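You operate a simulated robot arm through the tools that you are given. There is no shell and no other tool. Be economical: measure what you need, move in short steps, check, and stop when the job is done.

You are at the controls of a simulated robot arm. One attempt, no reset.

## Task
Close and vent the main air, open the filter lid and stand the dirty filter in the small tray. Set down upright: blue-capped filter.

Only the result counts: the job must be done as asked and must still hold three seconds after the hand-in. Knocking over, shifting, dropping, spilling or breaking anything else fails it. A push-on lid holds only when it is set on centred and level and pressed home; a screw cap is set on level and turned clockwise until tight.

## Robot
A 7-joint arm with a fingered hand on a trunk, on a base that drives. Base frame: it is fixed to the floor where the robot stands at the start and does not move with it; the origin is under the middle of the robot, x ahead of it, y to its left, z up. Lengths are in mm, angles in degrees, forces in N, time in s.
With the tool pointing down near the work surface it reaches from about 100 to 560 mm from the robot's upright axis, wherever it stands. Its first joint turns from -166.0 to 166.0 degrees. Places, roughly: black barred knob [500, -500, 700]; filter lid [500, -500, 800]; grey small tray right cell [500, -300, 400]; main pressure gauge [600, -400, 700]; main regulator knob [600, -300, 700]; main vent button [600, -400, 600]; orange valve knob [600, -200, 700]. Payload 3.4 kg.
Tool frame: the origin (TCP) lies between the finger pads and is the grasp point; the fingertips stand 25 mm ahead of it; z points along the fingers, y is the line along which they close. The gripper opens to 88 mm. The gripper's body begins 29 mm behind the TCP. The gripper is a hand of 3 fingers: y runs from the thumb to the fingers, the wrist lies at [-13, -106, -174] in the tool frame.
Orientation is that of the tool frame in the base frame, as [roll, pitch, yaw] about the fixed x, y, z axes, in that order (R = Rz(yaw) Ry(pitch) Rx(roll)). With the fingers straight down and the wrist toward the robot, the tool's x, y and z point along [0, 1, 0], [1, 0, 0] and [0, 0, -1] of the base frame.

## Interface
- The arm moves only by the tool drive_tool. Its argument "series" is a list of rows, each an object (a shift or turn left out is 0) with "dp": the shift along the tool's x, y, z in units of 200 mm (1.0 is 200 mm), a list of three; "dr": the turn, a rotation vector about the tool's x, y, z in units of 180 degrees (1.0 is 180 degrees), a list of three. In form: [{"dp": [tx, ty, tz], "dr": [rx, ry, rz]}, ...]. A call has 1 to 10 rows; each row is the pose to reach, as a shift and turn from the pose commanded when the call began, along the tool's axes at that moment. A call with a number of a shift or a turn outside -1 to 1 is refused whole. Each row takes 0.2 s and may step no farther than 50 mm and 8.6 degrees from the row before; otherwise, the whole call is refused. Where a pose cannot be reached the arm comes as near as it can. A force on the tool above 70 N (or 10 N above the force at the start of the call, whichever is more), or a blocked arm, ends the call early, and 0.2 s more pass. In this call time passes only in rows, and 0.2 s behind the last. It gives the time, the measured TCP pose, the force on the tool (base axes), the opening and the grip force at its end, in the units of the frame above (readings bear some noise), with the torque about the TCP (base axes, N m) and any sound that the robot's microphone picked up, and new pictures: "show" is both (left out), scene, wrist or none.
- Cameras (640 x 400 px; columns grow to the right, rows downward): "scene" is now at [0.3, 103, 1506.3]; the picture's right is [-0.68, -0.74, 0.00], its down [-0.52, 0.48, -0.70] and it looks along [0.52, -0.48, -0.71] (base axes); focal length 266 px, centre (320, 200). "wrist" rides on the gripper at [58, -85, -100] in the tool frame; the picture's right is [-0.67, 0.35, -0.66], its down [-0.69, -0.63, 0.37] and it looks along [-0.29, 0.69, 0.66] (tool axes); focal length 261 px, centre (320, 200). There is no depth. A picture from a camera that has moved, and an enlarged one, comes with that camera's place and axes in the base frame and with its lens.
- move_column(by): slides the trunk up (or, below 0, down) by that many mm; the arm and the scene camera ride with it, the base frame stays. It gives what a move gives, with no picture.
- roll_base(legs): drives the robot by 1 to 6 legs, each [ahead, left, turn to the left] in mm, mm and degrees, along the robot's own axes; the way and the turn of a leg run together, so that a leg with both is an arc; at most 1500 mm and 180 degrees a leg. The arm and the cameras ride along, it lands a little off, and it stops where it bumps. It gives what a move gives, and a new picture of the scene camera.
- set_fingers(index, middle, thumb_bend, thumb_turn): sets how far each is bent, from 0 (flat) to 100 (curled in); at 30 the hand is open as for a grip, at 70 the pads meet at the TCP. One left out holds its place. A second passes; each finger stops where it meets its share of the squeeze, and holds until it gets a number again. It is the only way to open and close the hand. It gives what a move gives, with no picture; readings hold the bend of each and the force on the fingers (four entries, about 0 where the hand has none), thumb and palm. thumb_turn goes from beside the hand (0) to across from the fingers (100), as for a grip.
- pan_tilt(pan, tilt): turns the head with the scene camera to pan (to the left, within 155 degrees either way) and tilt (down, from -29 to 69), counted from straight ahead of the robot. It gives what a move gives, and a new picture of the scene camera.
- zoom(camera, box): a new picture of the part [left, top, right, bottom] of that camera's present view, enlarged. The clock stands still meanwhile.
- sign_off(): hands the job in; it is judged then, once.

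Go step by step. Nothing tells you exact positions but the pictures and the camera data: compare them with the known pose of the tool, close in by small moves and look again before you grip or let go. The budget is 120 turns and 260 pictures, counting those below and the enlarged ones. Unless the task says otherwise, let go and move clear before handing in, and close with one line.

The tools are called after ">>>" as a command line: name --argument value ..., lists and objects as JSON in quotes. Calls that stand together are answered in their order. drive_tool: Moves the arm, as the interface text tells. Its arguments: {"type":"object","properties":{"series":{"type":"array"},"show":{"type":"string","enum":["both","scene","wrist","none"]}},"required":["series"]} The other tools are called the same way: move_column (by) slides the trunk up or down; set_fingers (index, middle, thumb_bend, thumb_turn) moves the fingers one by one; roll_base (legs) drives the base; pan_tilt (pan, tilt) turns the head that bears the scene camera; zoom (camera, box) takes an enlarged picture of a part of a camera's view; sign_off () hands the job in.

At the start:

```text
clock: 0.0
tool_pos: [221.9, -376.1, 1054.0]
tool_rot: [179.9, 0.0, 90.0]
force: [0.0, 0.5, 0.0]
wrist_torque: [0.05, -0.04, -0.02]
opening: 87.5
grasp_force: 0.1
shape: jaw
bend: [30.0, 30.0, 30.0, 98.0]
finger forces: [0.0, 0.0, 0.0, 0.0, 0.0, 0.1]
trunk travel left (down, up): [-525.0, 65.0]
robot x, y, heading: [0.8, -2.2, 0.2]
head pan, tilt: [-42.5, 45.2]
```

scene: 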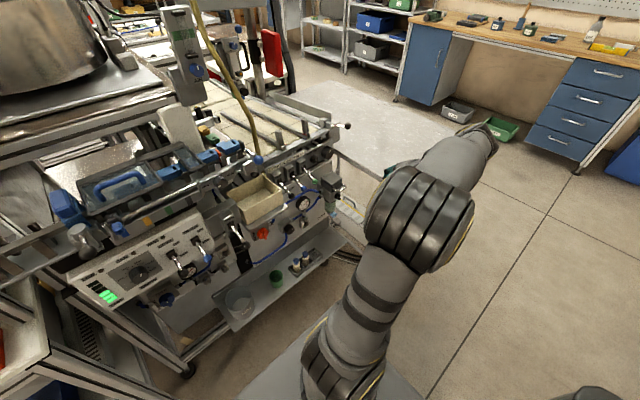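
wrist: 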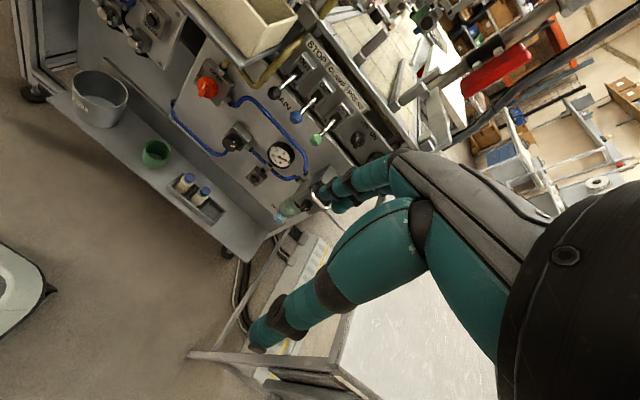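

I see a machine with a panel holding the orange knob, gauge and vent parts, and a shelf below it with a tray. I'll enlarge the views to identify each part.

>>> zoom --camera "scene" --box '[200, 140, 360, 340]'

>>> zoom --camera "wrist" --box '[120, 40, 400, 240]'

```text
2.00 times, centred on (280, 240) of scene
camera zoom: at [0.3, 103.0, 1506.3], right [-0.68, -0.74, 0.0], down [-0.52, 0.48, -0.7], along [0.52, -0.48, -0.71], focal length 533 px, centre (400, 120)
```

zoom: 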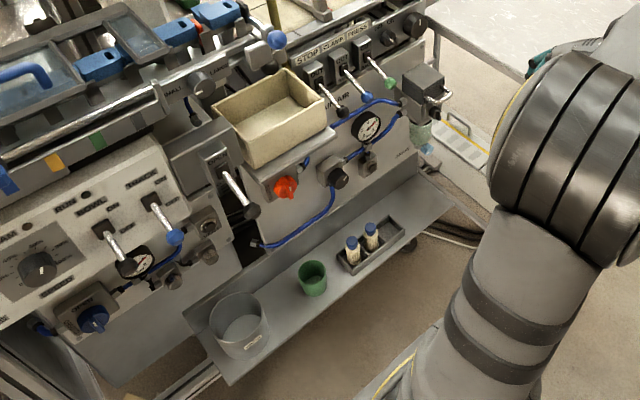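

```text
2.00 times, centred on (260, 140) of wrist
camera zoom: at [138.1, -316.7, 1154.5], right [0.35, -0.67, 0.66], down [-0.63, -0.69, -0.37], along [0.69, -0.29, -0.66], focal length 521 px, centre (440, 320)
```

zoom: 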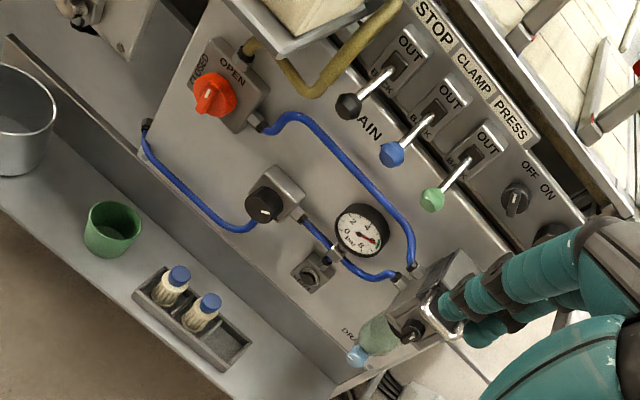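

I'll take closer enlargements of the filter housing, the orange valve and the tray.

>>> zoom --camera "wrist" --box '[260, 150, 360, 230]'

>>> zoom --camera "scene" --box '[290, 160, 354, 224]'

>>> zoom --camera "wrist" --box '[160, 40, 300, 180]'

>>> zoom --camera "wrist" --box '[140, 140, 260, 230]'

```text
5.00 times, centred on (310, 190) of wrist
camera zoom: at [138.1, -316.7, 1154.5], right [0.35, -0.67, 0.66], down [-0.63, -0.69, -0.37], along [0.69, -0.29, -0.66], focal length 1303 px, centre (370, 250)
```

zoom: 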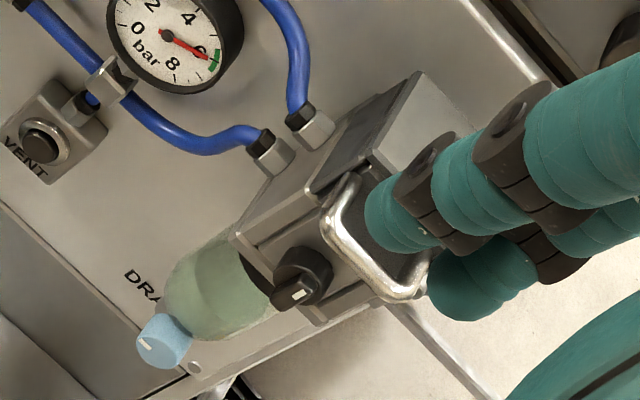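

```text
6.25 times, centred on (322, 192) of scene
camera zoom: at [0.3, 103.0, 1506.3], right [-0.68, -0.74, 0.0], down [-0.52, 0.48, -0.7], along [0.52, -0.48, -0.71], focal length 1664 px, centre (308, 250)
```

zoom: 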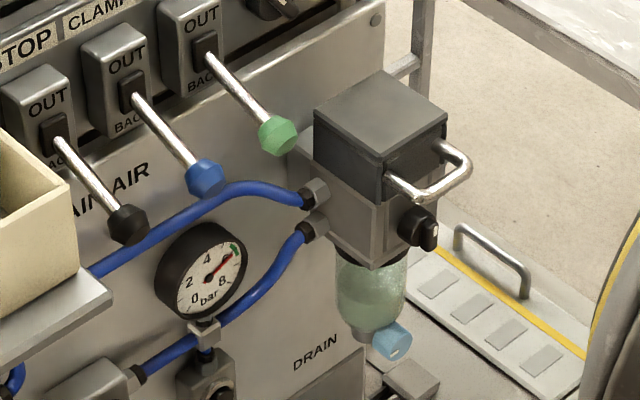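

```text
2.86 times, centred on (230, 110) of wrist
camera zoom: at [138.1, -316.7, 1154.5], right [0.35, -0.67, 0.66], down [-0.63, -0.69, -0.37], along [0.69, -0.29, -0.66], focal length 745 px, centre (577, 457)
```

zoom: 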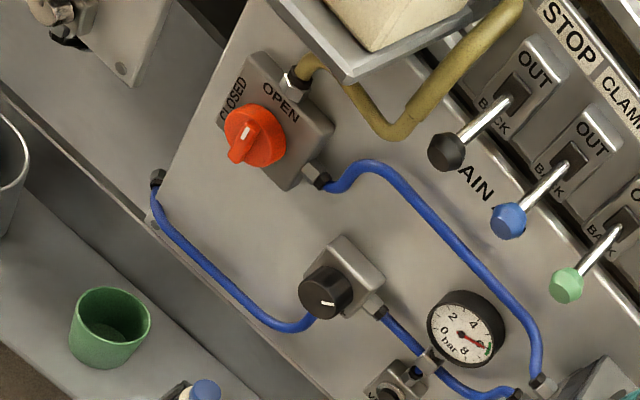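

```text
4.44 times, centred on (200, 185) of wrist
camera zoom: at [138.1, -316.7, 1154.5], right [0.35, -0.67, 0.66], down [-0.63, -0.69, -0.37], along [0.69, -0.29, -0.66], focal length 1158 px, centre (853, 267)
```

zoom: 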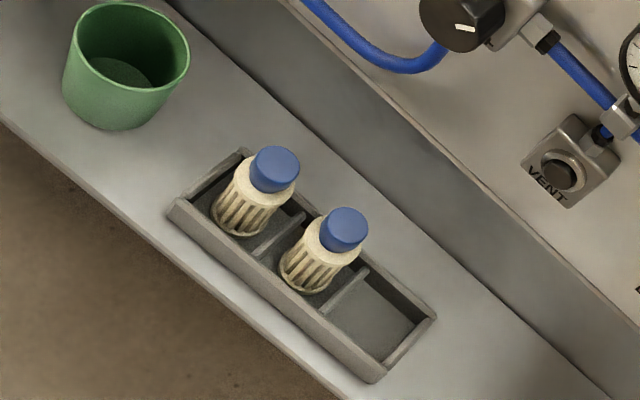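

The main pieces are clear: the orange valve points at OPEN, with VENT below the gauge. The filter housing has a wire handle and a barred latch knob, and the tray's right cell is empty. Next I'll look at the floor clearance before driving closer.

>>> pan_tilt --pan -20 --tilt 65

```text
clock: 0.9
tool_pos: [221.8, -376.0, 1054.3]
tool_rot: [180.0, -0.1, 90.0]
force: [0.1, 0.2, 0.3]
wrist_torque: [0.01, -0.02, 0.02]
opening: 87.4
grasp_force: 0.0
shape: jaw
bend: [30.0, 30.0, 30.0, 98.0]
finger forces: [0.0, 0.0, 0.0, 0.1, 0.0, 0.1]
trunk travel left (down, up): [-525.0, 65.0]
robot x, y, heading: [0.3, -0.1, -0.1]
head pan, tilt: [-20.0, 65.0]
camera scene: at [-2.4, 137.0, 1481.7], right [-0.34, -0.94, 0.0], down [-0.85, 0.31, -0.42], along [0.4, -0.15, -0.91], focal length 266 px, centre (320, 200)
```

scene: 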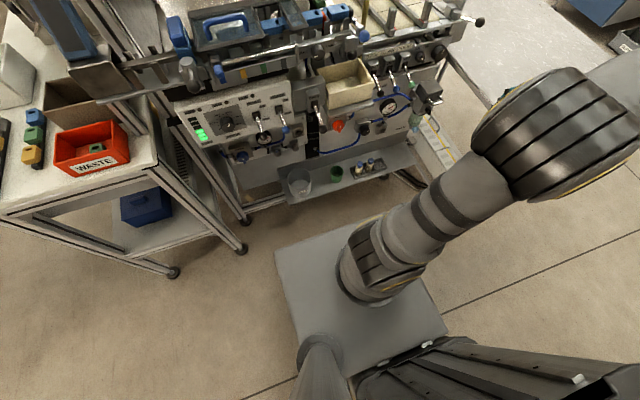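

The base plate seems close to the cart, and there's a white table on the right. I'll look that way before driving.

>>> pan_tilt --pan -65 --tilt 50

>>> zoom --camera "wrist" --box '[0, 0, 640, 400]'

```text
clock: 2.0
tool_pos: [220.7, -376.0, 1054.2]
tool_rot: [180.0, 0.0, 89.9]
force: [-0.7, -0.3, 0.2]
wrist_torque: [0.02, -0.01, 0.0]
opening: 87.6
grasp_force: 0.0
shape: jaw
bend: [30.0, 30.0, 30.0, 98.0]
finger forces: [0.0, 0.2, 0.0, 0.0, 0.0, 0.0]
trunk travel left (down, up): [-525.0, 65.0]
robot x, y, heading: [1.5, 3.3, 0.3]
head pan, tilt: [-65.0, 50.0]
camera scene: at [-26.9, 88.1, 1499.8], right [-0.91, -0.42, 0.0], down [-0.32, 0.69, -0.64], along [0.27, -0.58, -0.77], focal length 266 px, centre (320, 200)
```

scene: 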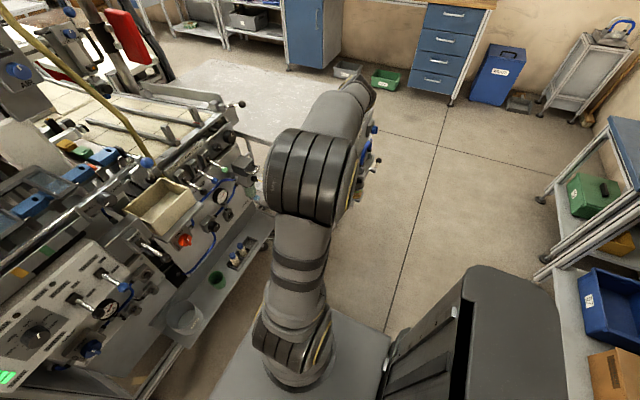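

```text
1.00 times, centred on (320, 200) of wrist (not enlarged: the box is as wide or as high as the picture)
camera zoom: at [138.1, -316.7, 1154.5], right [0.35, -0.67, 0.66], down [-0.63, -0.69, -0.37], along [0.69, -0.29, -0.66], focal length 261 px, centre (320, 200)
```

zoom: 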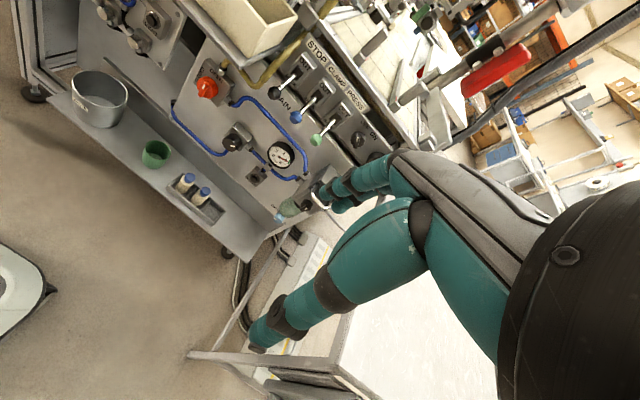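

The floor is clear enough. I'll drive about 120 ahead and 250 to the right to bring the panel within reach.

>>> roll_base --legs '[[0, -250, 0], [110, 0, 0]]'

>>> pan_tilt --pan -5 --tilt 50

```text
clock: 4.6
tool_pos: [332.0, -627.4, 1054.7]
tool_rot: [-179.9, 0.0, 90.1]
force: [-1.0, 0.2, 0.0]
wrist_torque: [0.05, -0.02, -0.01]
opening: 87.9
grasp_force: 0.0
shape: jaw
bend: [30.0, 30.0, 30.0, 98.0]
finger forces: [0.1, 0.0, 0.1, 0.0, 0.0, 0.0]
trunk travel left (down, up): [-525.0, 65.0]
robot x, y, heading: [108.2, -253.5, 0.2]
head pan, tilt: [-65.0, 50.0]
camera scene: at [82.7, -163.0, 1499.8], right [-0.91, -0.42, 0.0], down [-0.33, 0.69, -0.64], along [0.27, -0.58, -0.77], focal length 266 px, centre (320, 200)
```

scene: 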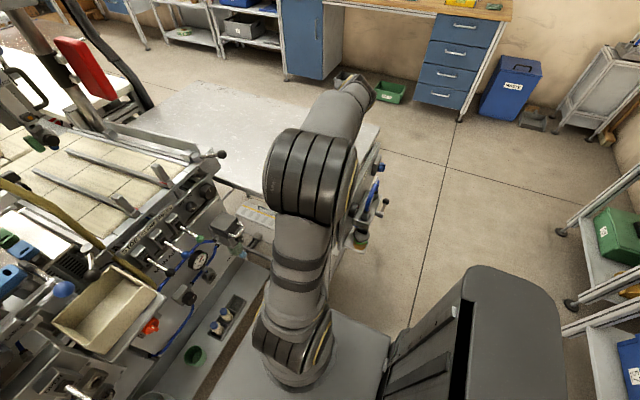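

```text
clock: 5.9
tool_pos: [331.5, -626.1, 1054.9]
tool_rot: [-180.0, 0.0, 90.1]
force: [-0.1, -0.2, 0.0]
wrist_torque: [-0.01, -0.01, 0.0]
opening: 87.5
grasp_force: 0.1
shape: jaw
bend: [30.0, 30.0, 30.0, 98.0]
finger forces: [0.0, 0.1, 0.1, 0.0, 0.0, 0.0]
trunk travel left (down, up): [-525.0, 65.0]
robot x, y, heading: [109.5, -252.2, -0.1]
head pan, tilt: [-5.0, 50.0]
camera scene: at [125.8, -99.9, 1499.8], right [-0.09, -1.0, 0.0], down [-0.76, 0.07, -0.64], along [0.64, -0.06, -0.77], focal length 266 px, centre (320, 200)
```

scene: 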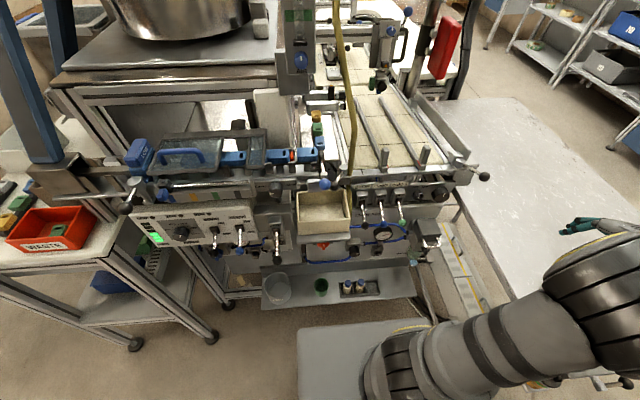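

The base is in place and the view is now nearly head-on. I'll enlarge it to work out geometry.

>>> zoom --camera "scene" --box '[290, 200, 450, 300]'

>>> zoom --camera "scene" --box '[370, 215, 450, 265]'

```text
4.00 times, centred on (370, 250) of scene
camera zoom: at [125.8, -99.9, 1499.8], right [-0.09, -1.0, 0.0], down [-0.76, 0.07, -0.64], along [0.64, -0.06, -0.77], focal length 1065 px, centre (120, 0)
```

zoom: 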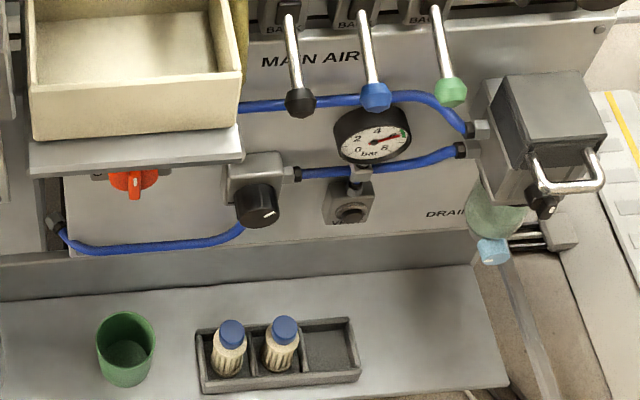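

```text
8.00 times, centred on (410, 240) of scene
camera zoom: at [125.8, -99.9, 1499.8], right [-0.09, -1.0, 0.0], down [-0.76, 0.07, -0.64], along [0.64, -0.06, -0.77], focal length 2130 px, centre (-400, -120)
```

zoom: 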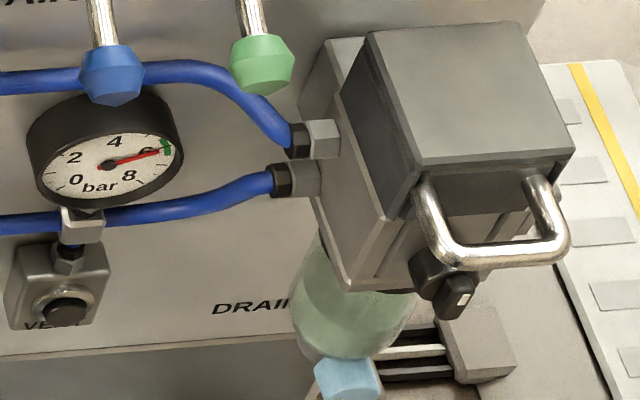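

The gauge is near (665,-390,640) and the orange knob near (610,-155,660). I'll swing the hand to point at the panel, wrist to the left, while moving left and down at a safe standoff.

>>> drive_tool --series '[{"dp": [0.14, 0, 0.04], "dr": [-0.0275, 0.0275, 0.0275]}, {"dp": [0.28, 0, 0.08], "dr": [-0.055, 0.055, 0.055]}, {"dp": [0.42, 0, 0.12], "dr": [-0.0825, 0.0825, 0.0825]}, {"dp": [0.57, 0, 0.16], "dr": [-0.11, 0.11, 0.11]}, {"dp": [0.71, 0, 0.2], "dr": [-0.1375, 0.1375, 0.1375]}, {"dp": [0.85, 0, 0.25], "dr": [-0.165, 0.165, 0.165]}, {"dp": [1.0, 0, 0.3], "dr": [-0.1925, 0.1925, 0.1925]}]'

```text
clock: 7.5
tool_pos: [321.0, -484.5, 998.2]
tool_rot: [153.4, -42.0, 63.6]
force: [-0.3, -0.3, -0.8]
wrist_torque: [-0.02, -0.03, 0.03]
opening: 87.6
grasp_force: 0.1
shape: jaw
bend: [30.0, 30.0, 30.0, 98.0]
finger forces: [0.1, 0.0, 0.1, 0.0, 0.0, 0.0]
out of reach, approached as far as the arm can: row 6, 7
trunk travel left (down, up): [-525.0, 65.0]
robot x, y, heading: [109.2, -252.5, 0.2]
head pan, tilt: [-5.0, 50.0]
camera scene: at [125.7, -100.0, 1499.8], right [-0.08, -1.0, 0.0], down [-0.76, 0.07, -0.64], along [0.64, -0.05, -0.77], focal length 266 px, centre (320, 200)
camera wrist: at [218.7, -421.7, 1074.8], right [-0.43, -0.9, 0.1], down [-0.4, 0.09, -0.91], along [0.81, -0.43, -0.4], focal length 261 px, centre (320, 200)
```

scene: 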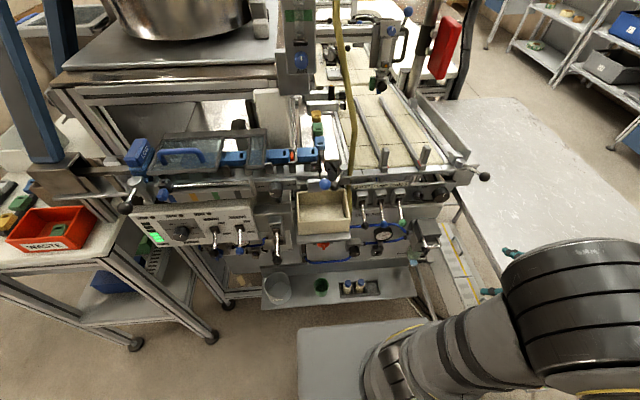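
wrist: 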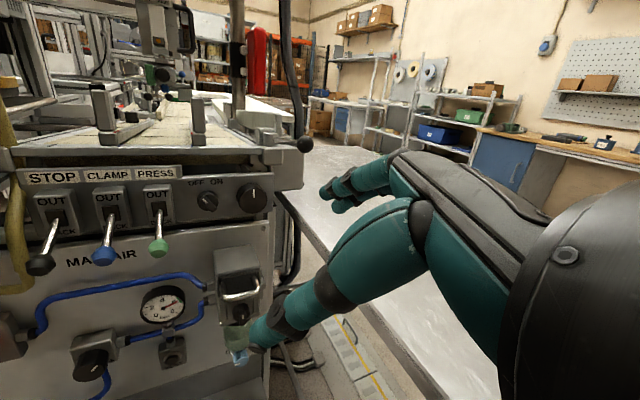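

That wrist-left pose is out of reach, so I'll try pointing at the panel with the wrist below instead.

>>> drive_tool --series '[{"dp": [0.01, -0.048, 0.109], "dr": [-0.0308, 0, -0.0309]}, {"dp": [0.02, -0.096, 0.218], "dr": [-0.0616, 0, -0.0618]}, {"dp": [0.03, -0.143, 0.327], "dr": [-0.0923, 0, -0.0927]}, {"dp": [0.04, -0.19, 0.436], "dr": [-0.1231, 0, -0.1236]}, {"dp": [0.047, -0.24, 0.544], "dr": [-0.154, 0, -0.1544]}, {"dp": [0.057, -0.287, 0.653], "dr": [-0.1847, 0, -0.1853]}, {"dp": [0.066, -0.334, 0.762], "dr": [-0.2154, 0, -0.2162]}, {"dp": [0.076, -0.382, 0.87], "dr": [-0.2462, 0, -0.2471]}, {"dp": [0.085, -0.43, 0.98], "dr": [-0.277, 0, -0.278]}]'

```text
clock: 8.7
tool_pos: [360.5, -434.5, 915.9]
tool_rot: [114.4, -24.9, 85.4]
force: [5.7, 3.0, 9.5]
wrist_torque: [0.82, 1.09, -0.73]
opening: 87.7
grasp_force: 0.0
shape: jaw
bend: [30.0, 30.0, 30.0, 98.0]
finger forces: [0.1, 0.0, 0.0, 0.0, 0.1, 0.0]
out of reach, approached as far as the arm can: row 1, 2, 3, 4, 5
trunk travel left (down, up): [-525.0, 65.0]
robot x, y, heading: [109.8, -250.0, -0.0]
head pan, tilt: [-5.0, 50.0]
stopped in row 5: the force on the tool passed its limit at 204 N (the readings are from after the stop); the commanded pose is now the measured one
camera scene: at [125.8, -99.5, 1499.8], right [-0.08, -1.0, 0.0], down [-0.76, 0.06, -0.64], along [0.64, -0.05, -0.77], focal length 266 px, centre (320, 200)
camera wrist: at [242.0, -355.1, 908.5], right [-0.52, -0.82, 0.25], down [0.05, -0.32, -0.95], along [0.85, -0.48, 0.21], focal length 261 px, centre (320, 200)
```

scene: 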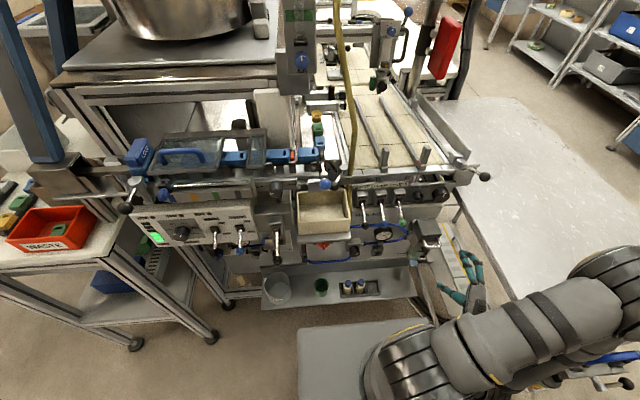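
wrist: 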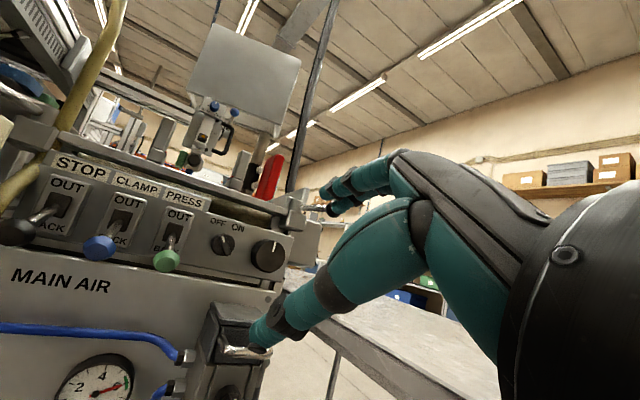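

The move stopped on a contact. I'll look right to see what the arm is touching.

>>> pan_tilt --pan -60 --tilt 55

```text
clock: 9.9
tool_pos: [360.5, -434.3, 917.9]
tool_rot: [114.4, -24.8, 85.3]
force: [0.8, 4.5, 21.7]
wrist_torque: [2.0, 2.89, -0.73]
opening: 87.4
grasp_force: 0.0
shape: jaw
bend: [30.0, 30.0, 30.0, 98.0]
finger forces: [0.1, 0.1, 0.0, 0.1, 0.0, 0.0]
trunk travel left (down, up): [-525.0, 65.0]
robot x, y, heading: [108.3, -251.2, 0.1]
head pan, tilt: [-60.0, 55.0]
camera scene: at [85.3, -155.6, 1493.3], right [-0.86, -0.5, 0.0], down [-0.41, 0.71, -0.57], along [0.29, -0.5, -0.82], focal length 266 px, centre (320, 200)
```

scene: 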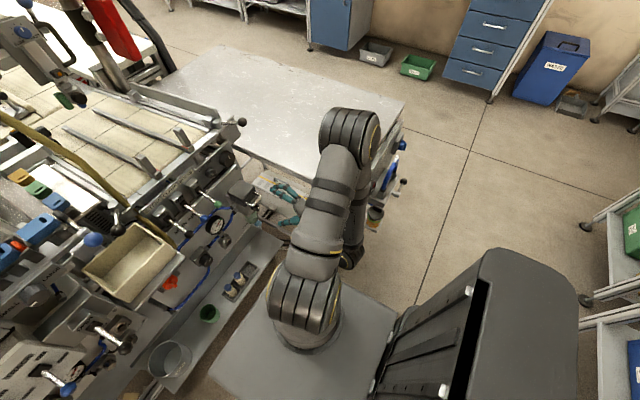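

The contact is the wrist against the robot's own shoulder, because the robot stands too close for a horizontal hand. I'll move the hand up and forward to free it, then back the base off.

>>> drive_tool --series '[{"dp": [0.05, 0.12, 0.055]}, {"dp": [0.1, 0.24, 0.11]}, {"dp": [0.148, 0.362, 0.164]}]' --show "none"

>>> roll_base --legs '[[-150, 0, 0], [0, 80, 0]]'

```text
clock: 10.7
tool_pos: [427.6, -459.4, 961.8]
tool_rot: [114.4, -24.7, 85.5]
force: [-0.1, -0.8, 0.2]
wrist_torque: [-0.01, -0.02, -0.01]
opening: 88.1
grasp_force: 0.0
shape: jaw
bend: [30.0, 30.0, 30.0, 98.0]
finger forces: [0.2, 0.0, 0.1, 0.0, 0.1, 0.1]
out of reach, approached as far as the arm can: row 1, 2, 3
trunk travel left (down, up): [-525.0, 65.0]
robot x, y, heading: [110.6, -250.6, -0.1]
head pan, tilt: [-60.0, 55.0]
```

```text
clock: 12.8
tool_pos: [277.3, -377.5, 960.0]
tool_rot: [114.5, -24.7, 85.2]
force: [-0.4, -0.6, 0.4]
wrist_torque: [0.0, -0.01, 0.02]
opening: 87.7
grasp_force: 0.1
shape: jaw
bend: [30.0, 30.0, 30.0, 98.0]
finger forces: [0.1, 0.0, 0.1, 0.1, 0.0, 0.0]
trunk travel left (down, up): [-525.0, 65.0]
robot x, y, heading: [-38.7, -171.1, -0.0]
head pan, tilt: [-60.0, 55.0]
camera scene: at [-64.6, -73.1, 1493.2], right [-0.87, -0.5, 0.0], down [-0.41, 0.71, -0.57], along [0.29, -0.5, -0.82], focal length 266 px, centre (320, 200)
```

scene: 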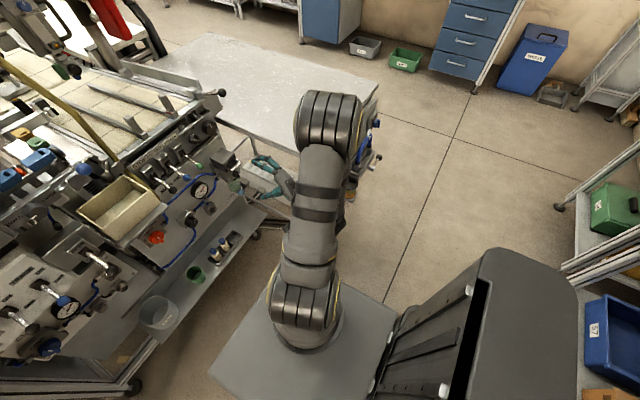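

Now there's room, so I'll finish rotating to the hand-forward, wrist-below pose while moving forward.

>>> drive_tool --series '[{"dp": [0.028, -0.011, 0.168], "dr": [-0.0256, -0.001, -0.0283]}, {"dp": [0.056, -0.022, 0.336], "dr": [-0.0512, -0.002, -0.0566]}, {"dp": [0.084, -0.033, 0.504], "dr": [-0.0768, -0.003, -0.0849]}, {"dp": [0.112, -0.044, 0.672], "dr": [-0.1024, -0.004, -0.1132]}, {"dp": [0.14, -0.055, 0.84], "dr": [-0.128, -0.0046, -0.1414]}]'

>>> pan_tilt --pan -15 --tilt 48

```text
clock: 14.0
tool_pos: [481.6, -372.0, 916.5]
tool_rot: [90.2, 0.0, 90.1]
force: [0.6, -0.1, -0.7]
wrist_torque: [0.0, 0.0, -0.04]
opening: 87.8
grasp_force: 0.0
shape: jaw
bend: [30.0, 30.0, 30.0, 98.0]
finger forces: [0.0, 0.0, 0.0, 0.0, 0.1, 0.0]
out of reach, approached as far as the arm can: row 3, 4, 5
trunk travel left (down, up): [-525.0, 65.0]
robot x, y, heading: [-40.5, -169.6, 0.3]
head pan, tilt: [-60.0, 55.0]
camera scene: at [-64.0, -73.7, 1493.3], right [-0.87, -0.5, 0.0], down [-0.41, 0.71, -0.57], along [0.29, -0.5, -0.82], focal length 266 px, centre (320, 200)
camera wrist: at [383.7, -313.8, 833.1], right [-0.65, -0.67, 0.35], down [0.37, -0.68, -0.63], along [0.66, -0.28, 0.69], focal length 261 px, centre (320, 200)
```

scene: 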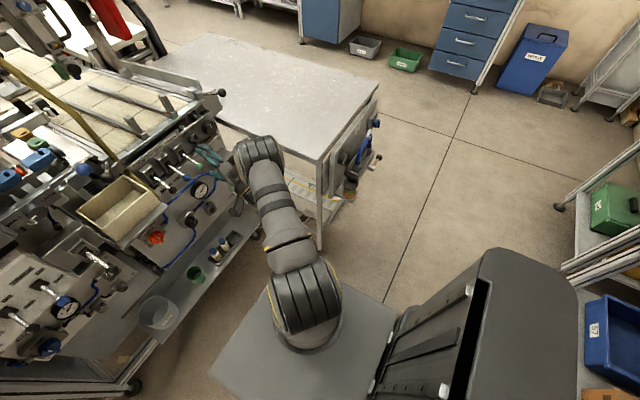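
wrist: 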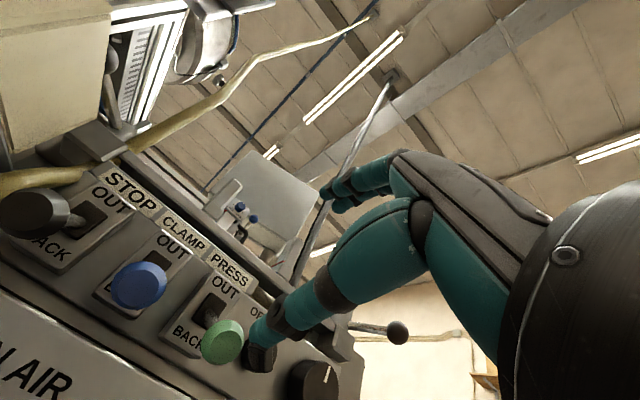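

```text
clock: 15.1
tool_pos: [481.1, -373.2, 918.0]
tool_rot: [90.2, 0.0, 90.2]
force: [-1.2, -0.6, -0.1]
wrist_torque: [0.02, 0.0, -0.03]
opening: 87.8
grasp_force: 0.1
shape: jaw
bend: [30.0, 30.0, 30.0, 98.0]
finger forces: [0.1, 0.0, 0.1, 0.0, 0.0, 0.1]
trunk travel left (down, up): [-525.0, 65.0]
robot x, y, heading: [-40.3, -168.8, 0.2]
head pan, tilt: [-15.0, 48.0]
camera scene: at [-24.5, -31.8, 1502.5], right [-0.26, -0.97, 0.0], down [-0.72, 0.19, -0.67], along [0.65, -0.17, -0.74], focal length 266 px, centre (320, 200)
```

scene: 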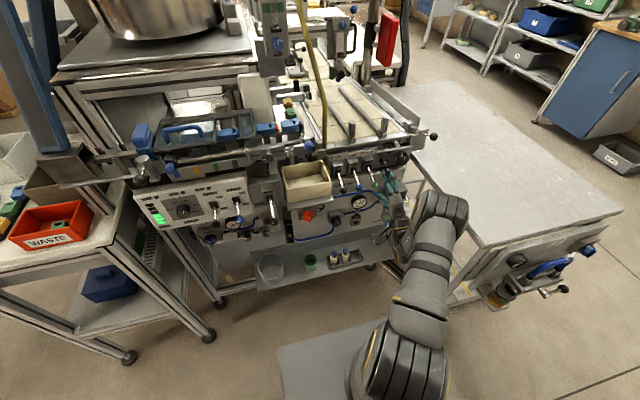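

The hand now points at the panel, wrist below, and the tool axes are left, up and forward. I'll retreat slightly and move left and down toward the orange valve.

>>> drive_tool --series '[{"dp": [0, 0, -0.24]}, {"dp": [0.1, -0.05, -0.4]}, {"dp": [0.25, -0.22, -0.4]}, {"dp": [0.4, -0.4, -0.4]}, {"dp": [0.55, -0.57, -0.4]}, {"dp": [0.7, -0.74, -0.4]}, {"dp": [0.85, -0.9, -0.4]}, {"dp": [1, -1, -0.4]}]'

```text
clock: 16.9
tool_pos: [486.8, -281.7, 711.6]
tool_rot: [89.9, -0.1, 90.6]
force: [-0.1, -0.5, 0.7]
wrist_torque: [-0.08, 0.0, -0.06]
opening: 87.7
grasp_force: 0.1
shape: jaw
bend: [30.0, 30.0, 30.0, 98.0]
finger forces: [0.1, 0.0, 0.0, 0.1, 0.0, 0.0]
out of reach, approached as far as the arm can: row 1, 2, 3, 4, 5, 6, 7, 8
trunk travel left (down, up): [-525.0, 65.0]
robot x, y, heading: [-39.5, -168.3, 0.1]
head pan, tilt: [-15.0, 48.0]
camera scene: at [-24.5, -31.9, 1502.5], right [-0.26, -0.97, 0.0], down [-0.72, 0.19, -0.67], along [0.65, -0.17, -0.74], focal length 266 px, centre (320, 200)
camera wrist: at [388.1, -221.7, 627.8], right [-0.65, -0.68, 0.34], down [0.37, -0.68, -0.63], along [0.66, -0.28, 0.69], focal length 261 px, centre (320, 200)
```

scene: 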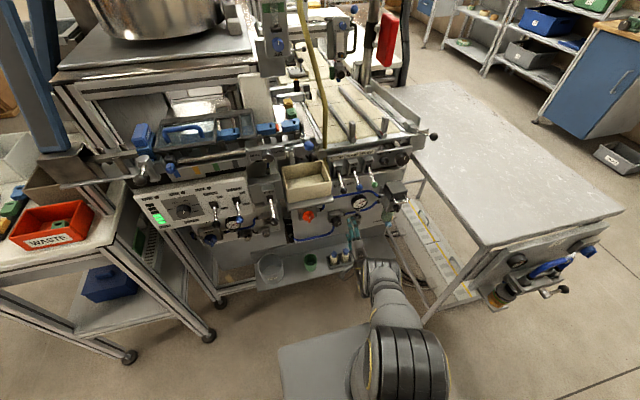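
wrist: 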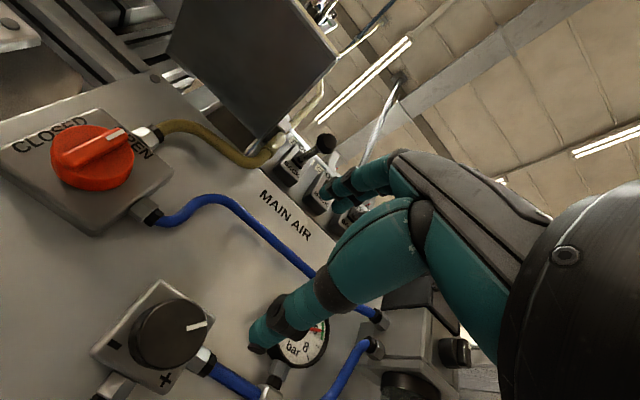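

The orange knob is near (590,-150,705), with OPEN at 12 o'clock and CLOSED at 9 o'clock. I'll shift the base left so the hand lines up with it.

>>> roll_base --legs '[[0, 130, 0]]'

>>> zoom --camera "wrist" --box '[0, 0, 640, 400]'

```text
clock: 18.2
tool_pos: [486.2, -149.8, 713.2]
tool_rot: [89.9, -0.2, 90.5]
force: [-0.7, 0.1, 0.6]
wrist_torque: [0.0, 0.02, -0.02]
opening: 87.6
grasp_force: 0.1
shape: jaw
bend: [30.0, 30.0, 30.0, 98.0]
finger forces: [0.1, 0.0, 0.0, 0.0, 0.1, 0.0]
trunk travel left (down, up): [-525.0, 65.0]
robot x, y, heading: [-38.9, -39.0, 0.0]
head pan, tilt: [-15.0, 48.0]
camera scene: at [-24.9, 99.7, 1502.5], right [-0.26, -0.97, 0.0], down [-0.72, 0.19, -0.67], along [0.65, -0.17, -0.74], focal length 266 px, centre (320, 200)
```

scene: 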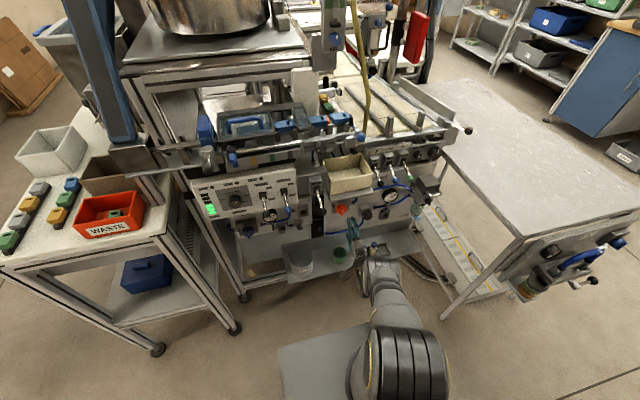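

```text
1.00 times, centred on (320, 200) of wrist (not enlarged: the box is as wide or as high as the picture)
camera zoom: at [387.9, -90.1, 628.0], right [-0.65, -0.68, 0.35], down [0.37, -0.68, -0.63], along [0.66, -0.28, 0.69], focal length 261 px, centre (320, 200)
```

zoom: 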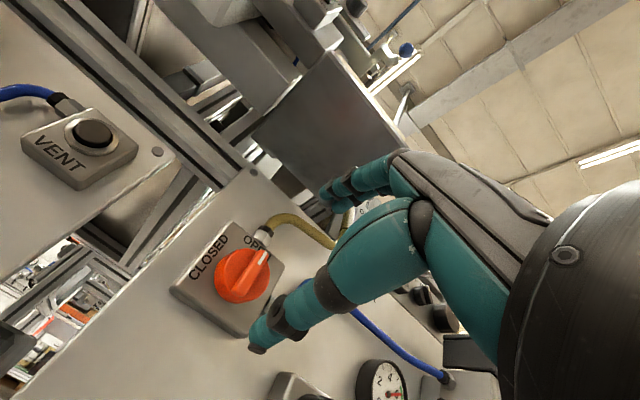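

Triangulation puts the knob front at (592,-148,714), so the hand is aligned. I'll go forward 60 mm and check.

>>> drive_tool --series '[{"dp": [0, 0, 0.1]}, {"dp": [0, 0, 0.2]}, {"dp": [0, 0, 0.3]}]' --show "wrist"

```text
clock: 19.0
tool_pos: [537.1, -144.3, 731.2]
tool_rot: [90.0, -0.1, 90.6]
force: [0.1, 0.8, -0.8]
wrist_torque: [-0.02, 0.0, 0.01]
opening: 88.0
grasp_force: 0.1
shape: jaw
bend: [30.0, 30.0, 30.0, 98.0]
finger forces: [0.0, 0.0, 0.0, 0.0, 0.0, 0.0]
out of reach, approached as far as the arm can: row 1, 2, 3
trunk travel left (down, up): [-525.0, 65.0]
robot x, y, heading: [-38.0, -39.6, 0.1]
head pan, tilt: [-15.0, 48.0]
camera wrist: at [438.5, -85.6, 647.7], right [-0.65, -0.68, 0.35], down [0.37, -0.68, -0.63], along [0.66, -0.28, 0.69], focal length 261 px, centre (320, 200)
```

wrist: 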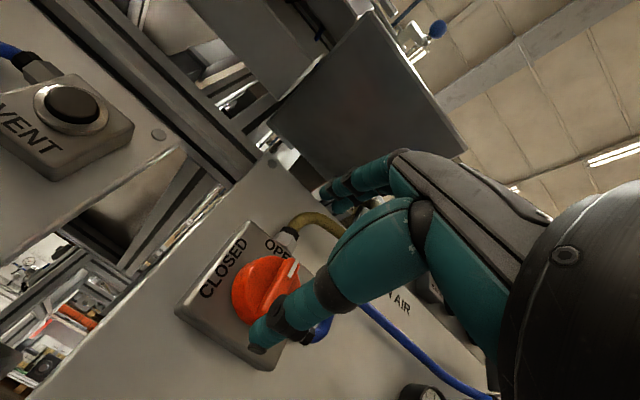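

The arm is hitting its low-height limit. I'll back out and raise the hand, then lower the trunk so the arm works in a better range.

>>> drive_tool --series '[{"dp": [0, 0, -0.2]}, {"dp": [0, 0.15, -0.3]}, {"dp": [0, 0.35, -0.35]}, {"dp": [0, 0.55, -0.35]}, {"dp": [0, 0.75, -0.35]}]' --show "none"

>>> move_column --by -180

```text
clock: 20.1
tool_pos: [526.2, -171.6, 837.7]
tool_rot: [93.7, -1.0, 90.4]
force: [4.5, -1.0, -50.7]
wrist_torque: [0.46, 0.05, 0.04]
opening: 66.8
grasp_force: 0.0
shape: jaw
bend: [38.0, 59.0, 30.0, 98.0]
finger forces: [6.5, 43.6, 0.1, 0.0, 0.0, 0.0]
out of reach, approached as far as the arm can: row 1, 2, 3, 4, 5
trunk travel left (down, up): [-525.0, 65.0]
robot x, y, heading: [-45.6, -39.4, -0.1]
head pan, tilt: [-15.0, 48.0]
stopped in row 5: the force on the tool passed its limit at 98 N (the readings are from after the stop); the commanded pose is now the measured one
```

```text
clock: 22.1
tool_pos: [523.1, -172.0, 667.4]
tool_rot: [92.3, -0.7, 90.5]
force: [0.4, -1.6, -0.2]
wrist_torque: [0.01, -0.02, 0.02]
opening: 87.5
grasp_force: 0.2
shape: jaw
bend: [30.0, 30.0, 30.0, 98.0]
finger forces: [0.1, 0.0, 0.0, 0.0, 0.0, 0.1]
trunk travel left (down, up): [-345.0, 245.0]
robot x, y, heading: [-39.6, -39.2, 0.3]
head pan, tilt: [-15.0, 48.0]
```

The fingers bumped the overhanging tray from below. I'll check whether it shifted.

>>> pan_tilt --pan -15 --tilt 48

>>> zoom --camera "scene" --box '[280, 110, 440, 270]'

>>> zoom --camera "wrist" --box '[0, 0, 640, 400]'

```text
clock: 22.8
tool_pos: [523.2, -170.8, 667.6]
tool_rot: [92.4, -0.7, 90.3]
force: [0.5, 0.3, -0.2]
wrist_torque: [0.01, 0.0, 0.0]
opening: 87.7
grasp_force: 0.2
shape: jaw
bend: [30.0, 30.0, 30.0, 98.0]
finger forces: [0.1, 0.0, 0.1, 0.0, 0.0, 0.0]
trunk travel left (down, up): [-345.0, 245.0]
robot x, y, heading: [-40.3, -36.4, -0.0]
head pan, tilt: [-15.0, 48.0]
camera scene: at [-25.1, 99.4, 1322.5], right [-0.26, -0.97, 0.0], down [-0.72, 0.19, -0.67], along [0.65, -0.17, -0.74], focal length 266 px, centre (320, 200)
```

scene: 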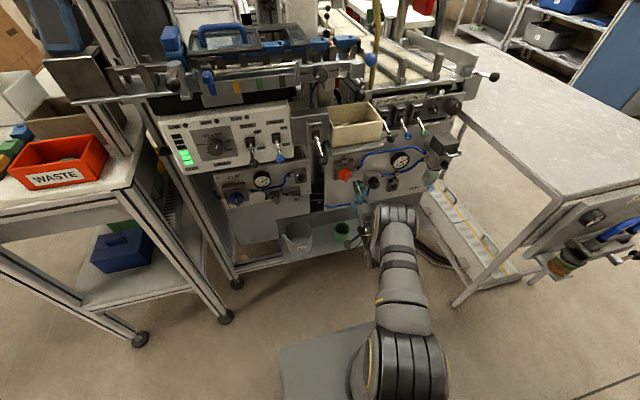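

```text
2.50 times, centred on (360, 190) of scene
camera zoom: at [-25.1, 99.4, 1322.5], right [-0.26, -0.97, 0.0], down [-0.72, 0.19, -0.67], along [0.65, -0.17, -0.74], focal length 666 px, centre (220, 225)
```

zoom: 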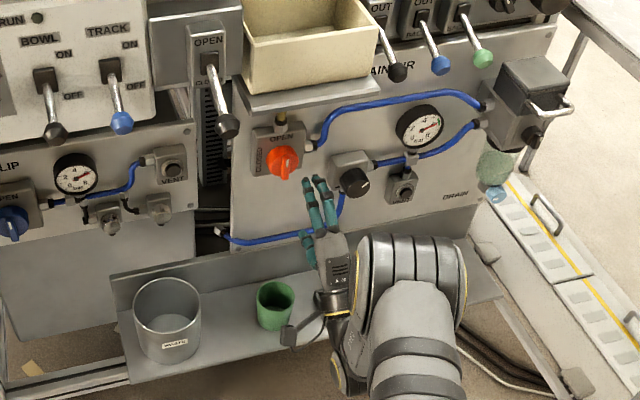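

```text
1.00 times, centred on (320, 200) of wrist (not enlarged: the box is as wide or as high as the picture)
camera zoom: at [421.5, -111.9, 588.6], right [-0.64, -0.68, 0.37], down [0.34, -0.67, -0.65], along [0.69, -0.29, 0.66], focal length 261 px, centre (320, 200)
```

zoom: 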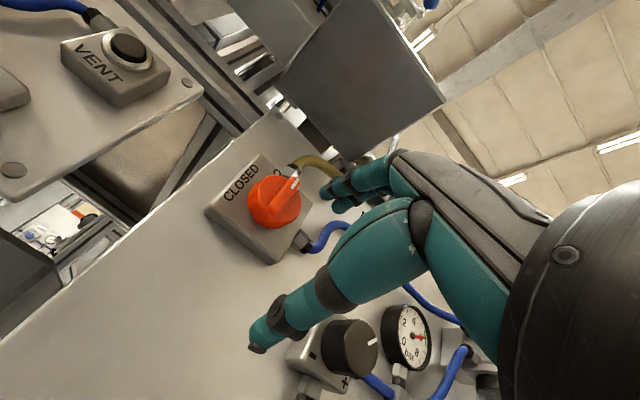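

The overhang and its box look undisturbed. I'll now align with the knob: up 46, left 23, and level the hand.

>>> drive_tool --series '[{"dp": [0.06, 0.12, 0], "dr": [-0.006, 0, 0]}, {"dp": [0.115, 0.235, 0.01], "dr": [-0.013, 0, 0]}]' --show "wrist"

```text
clock: 23.4
tool_pos: [532.1, -151.3, 715.9]
tool_rot: [90.2, -1.0, 90.8]
force: [-0.2, -0.2, 0.2]
wrist_torque: [-0.01, -0.02, 0.03]
opening: 87.5
grasp_force: 0.0
shape: jaw
bend: [30.0, 30.0, 30.0, 98.0]
finger forces: [0.0, 0.0, 0.0, 0.0, 0.1, 0.0]
out of reach, approached as far as the arm can: row 2
trunk travel left (down, up): [-345.0, 245.0]
robot x, y, heading: [-41.5, -35.2, 0.2]
head pan, tilt: [-15.0, 48.0]
camera wrist: at [432.3, -93.5, 632.8], right [-0.64, -0.68, 0.34], down [0.37, -0.67, -0.64], along [0.67, -0.29, 0.69], focal length 261 px, centre (320, 200)
```

wrist: 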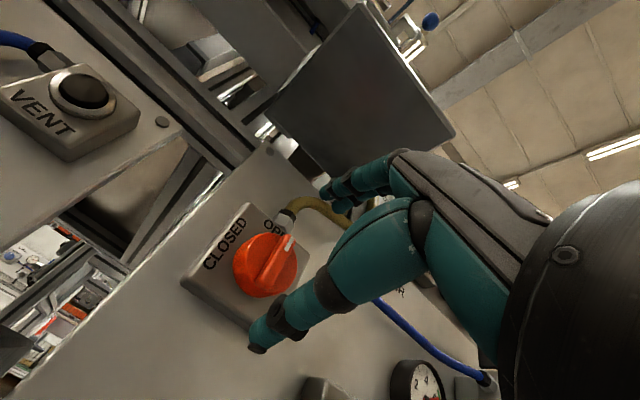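

Aligned within a couple of mm. Going forward to straddle the knob.

>>> drive_tool --series '[{"dp": [0, 0, 0.08]}, {"dp": [0, 0, 0.16]}, {"dp": [0, 0, 0.24]}]' --show "wrist"

```text
clock: 24.1
tool_pos: [578.9, -154.0, 716.1]
tool_rot: [90.1, -0.8, 90.7]
force: [0.2, 0.6, -0.7]
wrist_torque: [0.01, 0.02, 0.04]
opening: 87.7
grasp_force: 0.0
shape: jaw
bend: [30.0, 30.0, 30.0, 98.0]
finger forces: [0.1, 0.0, 0.0, 0.0, 0.0, 0.0]
trunk travel left (down, up): [-345.0, 245.0]
robot x, y, heading: [-41.4, -40.7, -0.2]
head pan, tilt: [-15.0, 48.0]
camera wrist: at [478.8, -94.1, 632.3], right [-0.65, -0.68, 0.34], down [0.37, -0.67, -0.64], along [0.67, -0.29, 0.69], focal length 261 px, centre (320, 200)
```

wrist: 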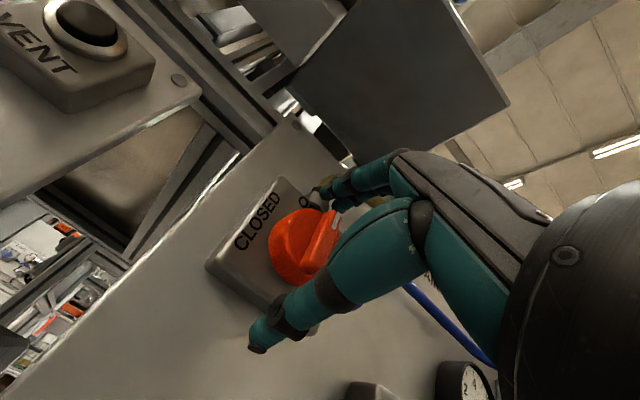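

In place. I'll go 12 mm deeper and a touch left, then close gently.

>>> drive_tool --series '[{"dp": [0.02, -0.005, 0.06]}]' --show "none"

>>> set_fingers --index 56 --middle 56 --thumb_bend 56

>>> zoom --camera "wrist" --box '[200, 120, 440, 360]'

```text
clock: 24.6
tool_pos: [590.5, -151.2, 715.0]
tool_rot: [90.1, -0.9, 90.9]
force: [-0.3, 0.2, -0.5]
wrist_torque: [-0.02, 0.01, 0.0]
opening: 88.0
grasp_force: 0.0
shape: jaw
bend: [30.0, 30.0, 30.0, 98.0]
finger forces: [0.0, 0.0, 0.1, 0.0, 0.0, 0.0]
trunk travel left (down, up): [-345.0, 245.0]
robot x, y, heading: [-44.5, -37.5, -0.1]
head pan, tilt: [-15.0, 48.0]
```

```text
clock: 25.6
tool_pos: [591.3, -151.3, 715.8]
tool_rot: [89.9, -0.9, 91.1]
force: [-0.3, -2.6, 13.2]
wrist_torque: [-0.04, -0.39, -0.03]
opening: 68.6
grasp_force: 17.2
shape: fingers
bend: [35.0, 40.0, 42.0, 97.0]
finger forces: [13.3, 10.0, 0.0, 0.0, 10.7, 0.1]
trunk travel left (down, up): [-345.0, 245.0]
robot x, y, heading: [-40.9, -38.2, 0.3]
head pan, tilt: [-15.0, 48.0]
```

```text
1.67 times, centred on (320, 240) of wrist
camera zoom: at [491.2, -92.3, 632.5], right [-0.65, -0.69, 0.34], down [0.38, -0.67, -0.64], along [0.66, -0.29, 0.69], focal length 434 px, centre (320, 133)
```

zoom: 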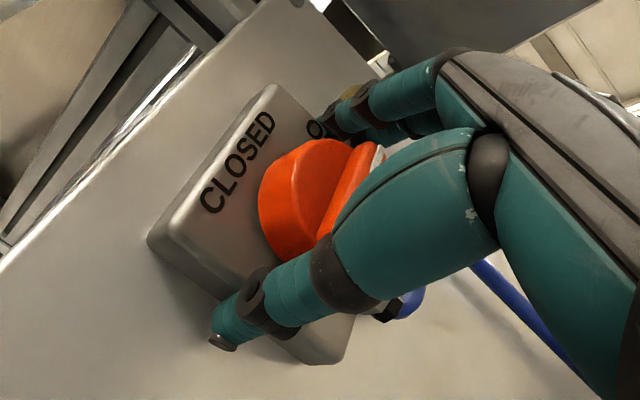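

Both sides are in contact with the knob. I'll turn the first 40° counter-clockwise and check that it follows.

>>> drive_tool --series '[{"dr": [0, 0, -0.044]}, {"dr": [0, 0, -0.088]}, {"dr": [0, 0, -0.132]}, {"dr": [0, 0, -0.176]}, {"dr": [0, 0, -0.22]}]' --show "wrist"

```text
clock: 26.4
tool_pos: [595.6, -194.9, 729.9]
tool_rot: [91.0, 21.9, 93.6]
force: [-37.7, 9.4, 5.1]
wrist_torque: [-0.04, -0.62, 0.16]
opening: 49.5
grasp_force: 21.7
shape: fingers
bend: [42.0, 46.0, 50.0, 95.0]
finger forces: [5.1, 29.5, 0.1, 0.0, 8.8, 0.0]
out of reach, approached as far as the arm can: row 1, 2, 3, 4
trunk travel left (down, up): [-345.0, 245.0]
robot x, y, heading: [-44.4, -39.2, 0.3]
head pan, tilt: [-15.0, 48.0]
stopped in row 4: the force on the tool passed its limit at 96 N (the readings are from after the stop); the commanded pose is now the measured one
camera wrist: at [494.4, -177.4, 632.3], right [-0.62, -0.53, 0.58], down [0.41, -0.85, -0.33], along [0.67, 0.03, 0.74], focal length 261 px, centre (320, 200)
```

wrist: 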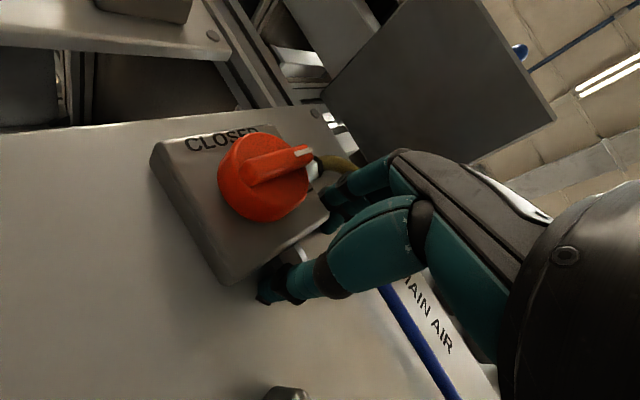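

The hand slid off to the right and the knob is still at OPEN. Rotation isn't reachable here but plain shifts are, so I'll push the bar with the fingertips. First a closer look.

>>> zoom --camera "wrist" --box '[200, 100, 400, 320]'

>>> zoom --camera "scene" --box '[320, 140, 420, 220]'

```text
1.82 times, centred on (300, 210) of wrist
camera zoom: at [494.4, -177.4, 632.3], right [-0.62, -0.53, 0.58], down [0.41, -0.85, -0.33], along [0.67, 0.03, 0.74], focal length 474 px, centre (356, 182)
```

zoom: 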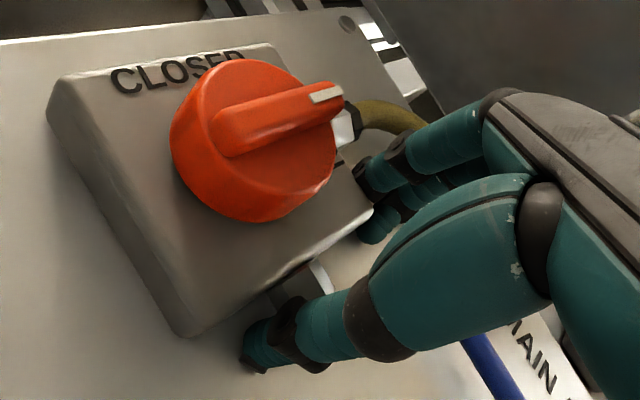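

```text
5.00 times, centred on (370, 180) of scene
camera zoom: at [-31.6, 101.3, 1322.7], right [-0.26, -0.97, 0.0], down [-0.72, 0.19, -0.67], along [0.65, -0.17, -0.74], focal length 1332 px, centre (70, 300)
```

zoom: 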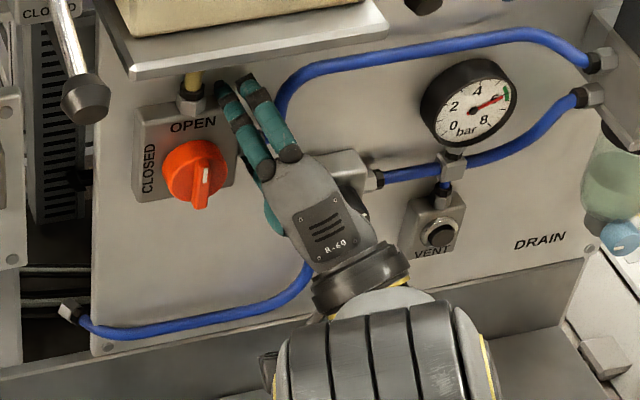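

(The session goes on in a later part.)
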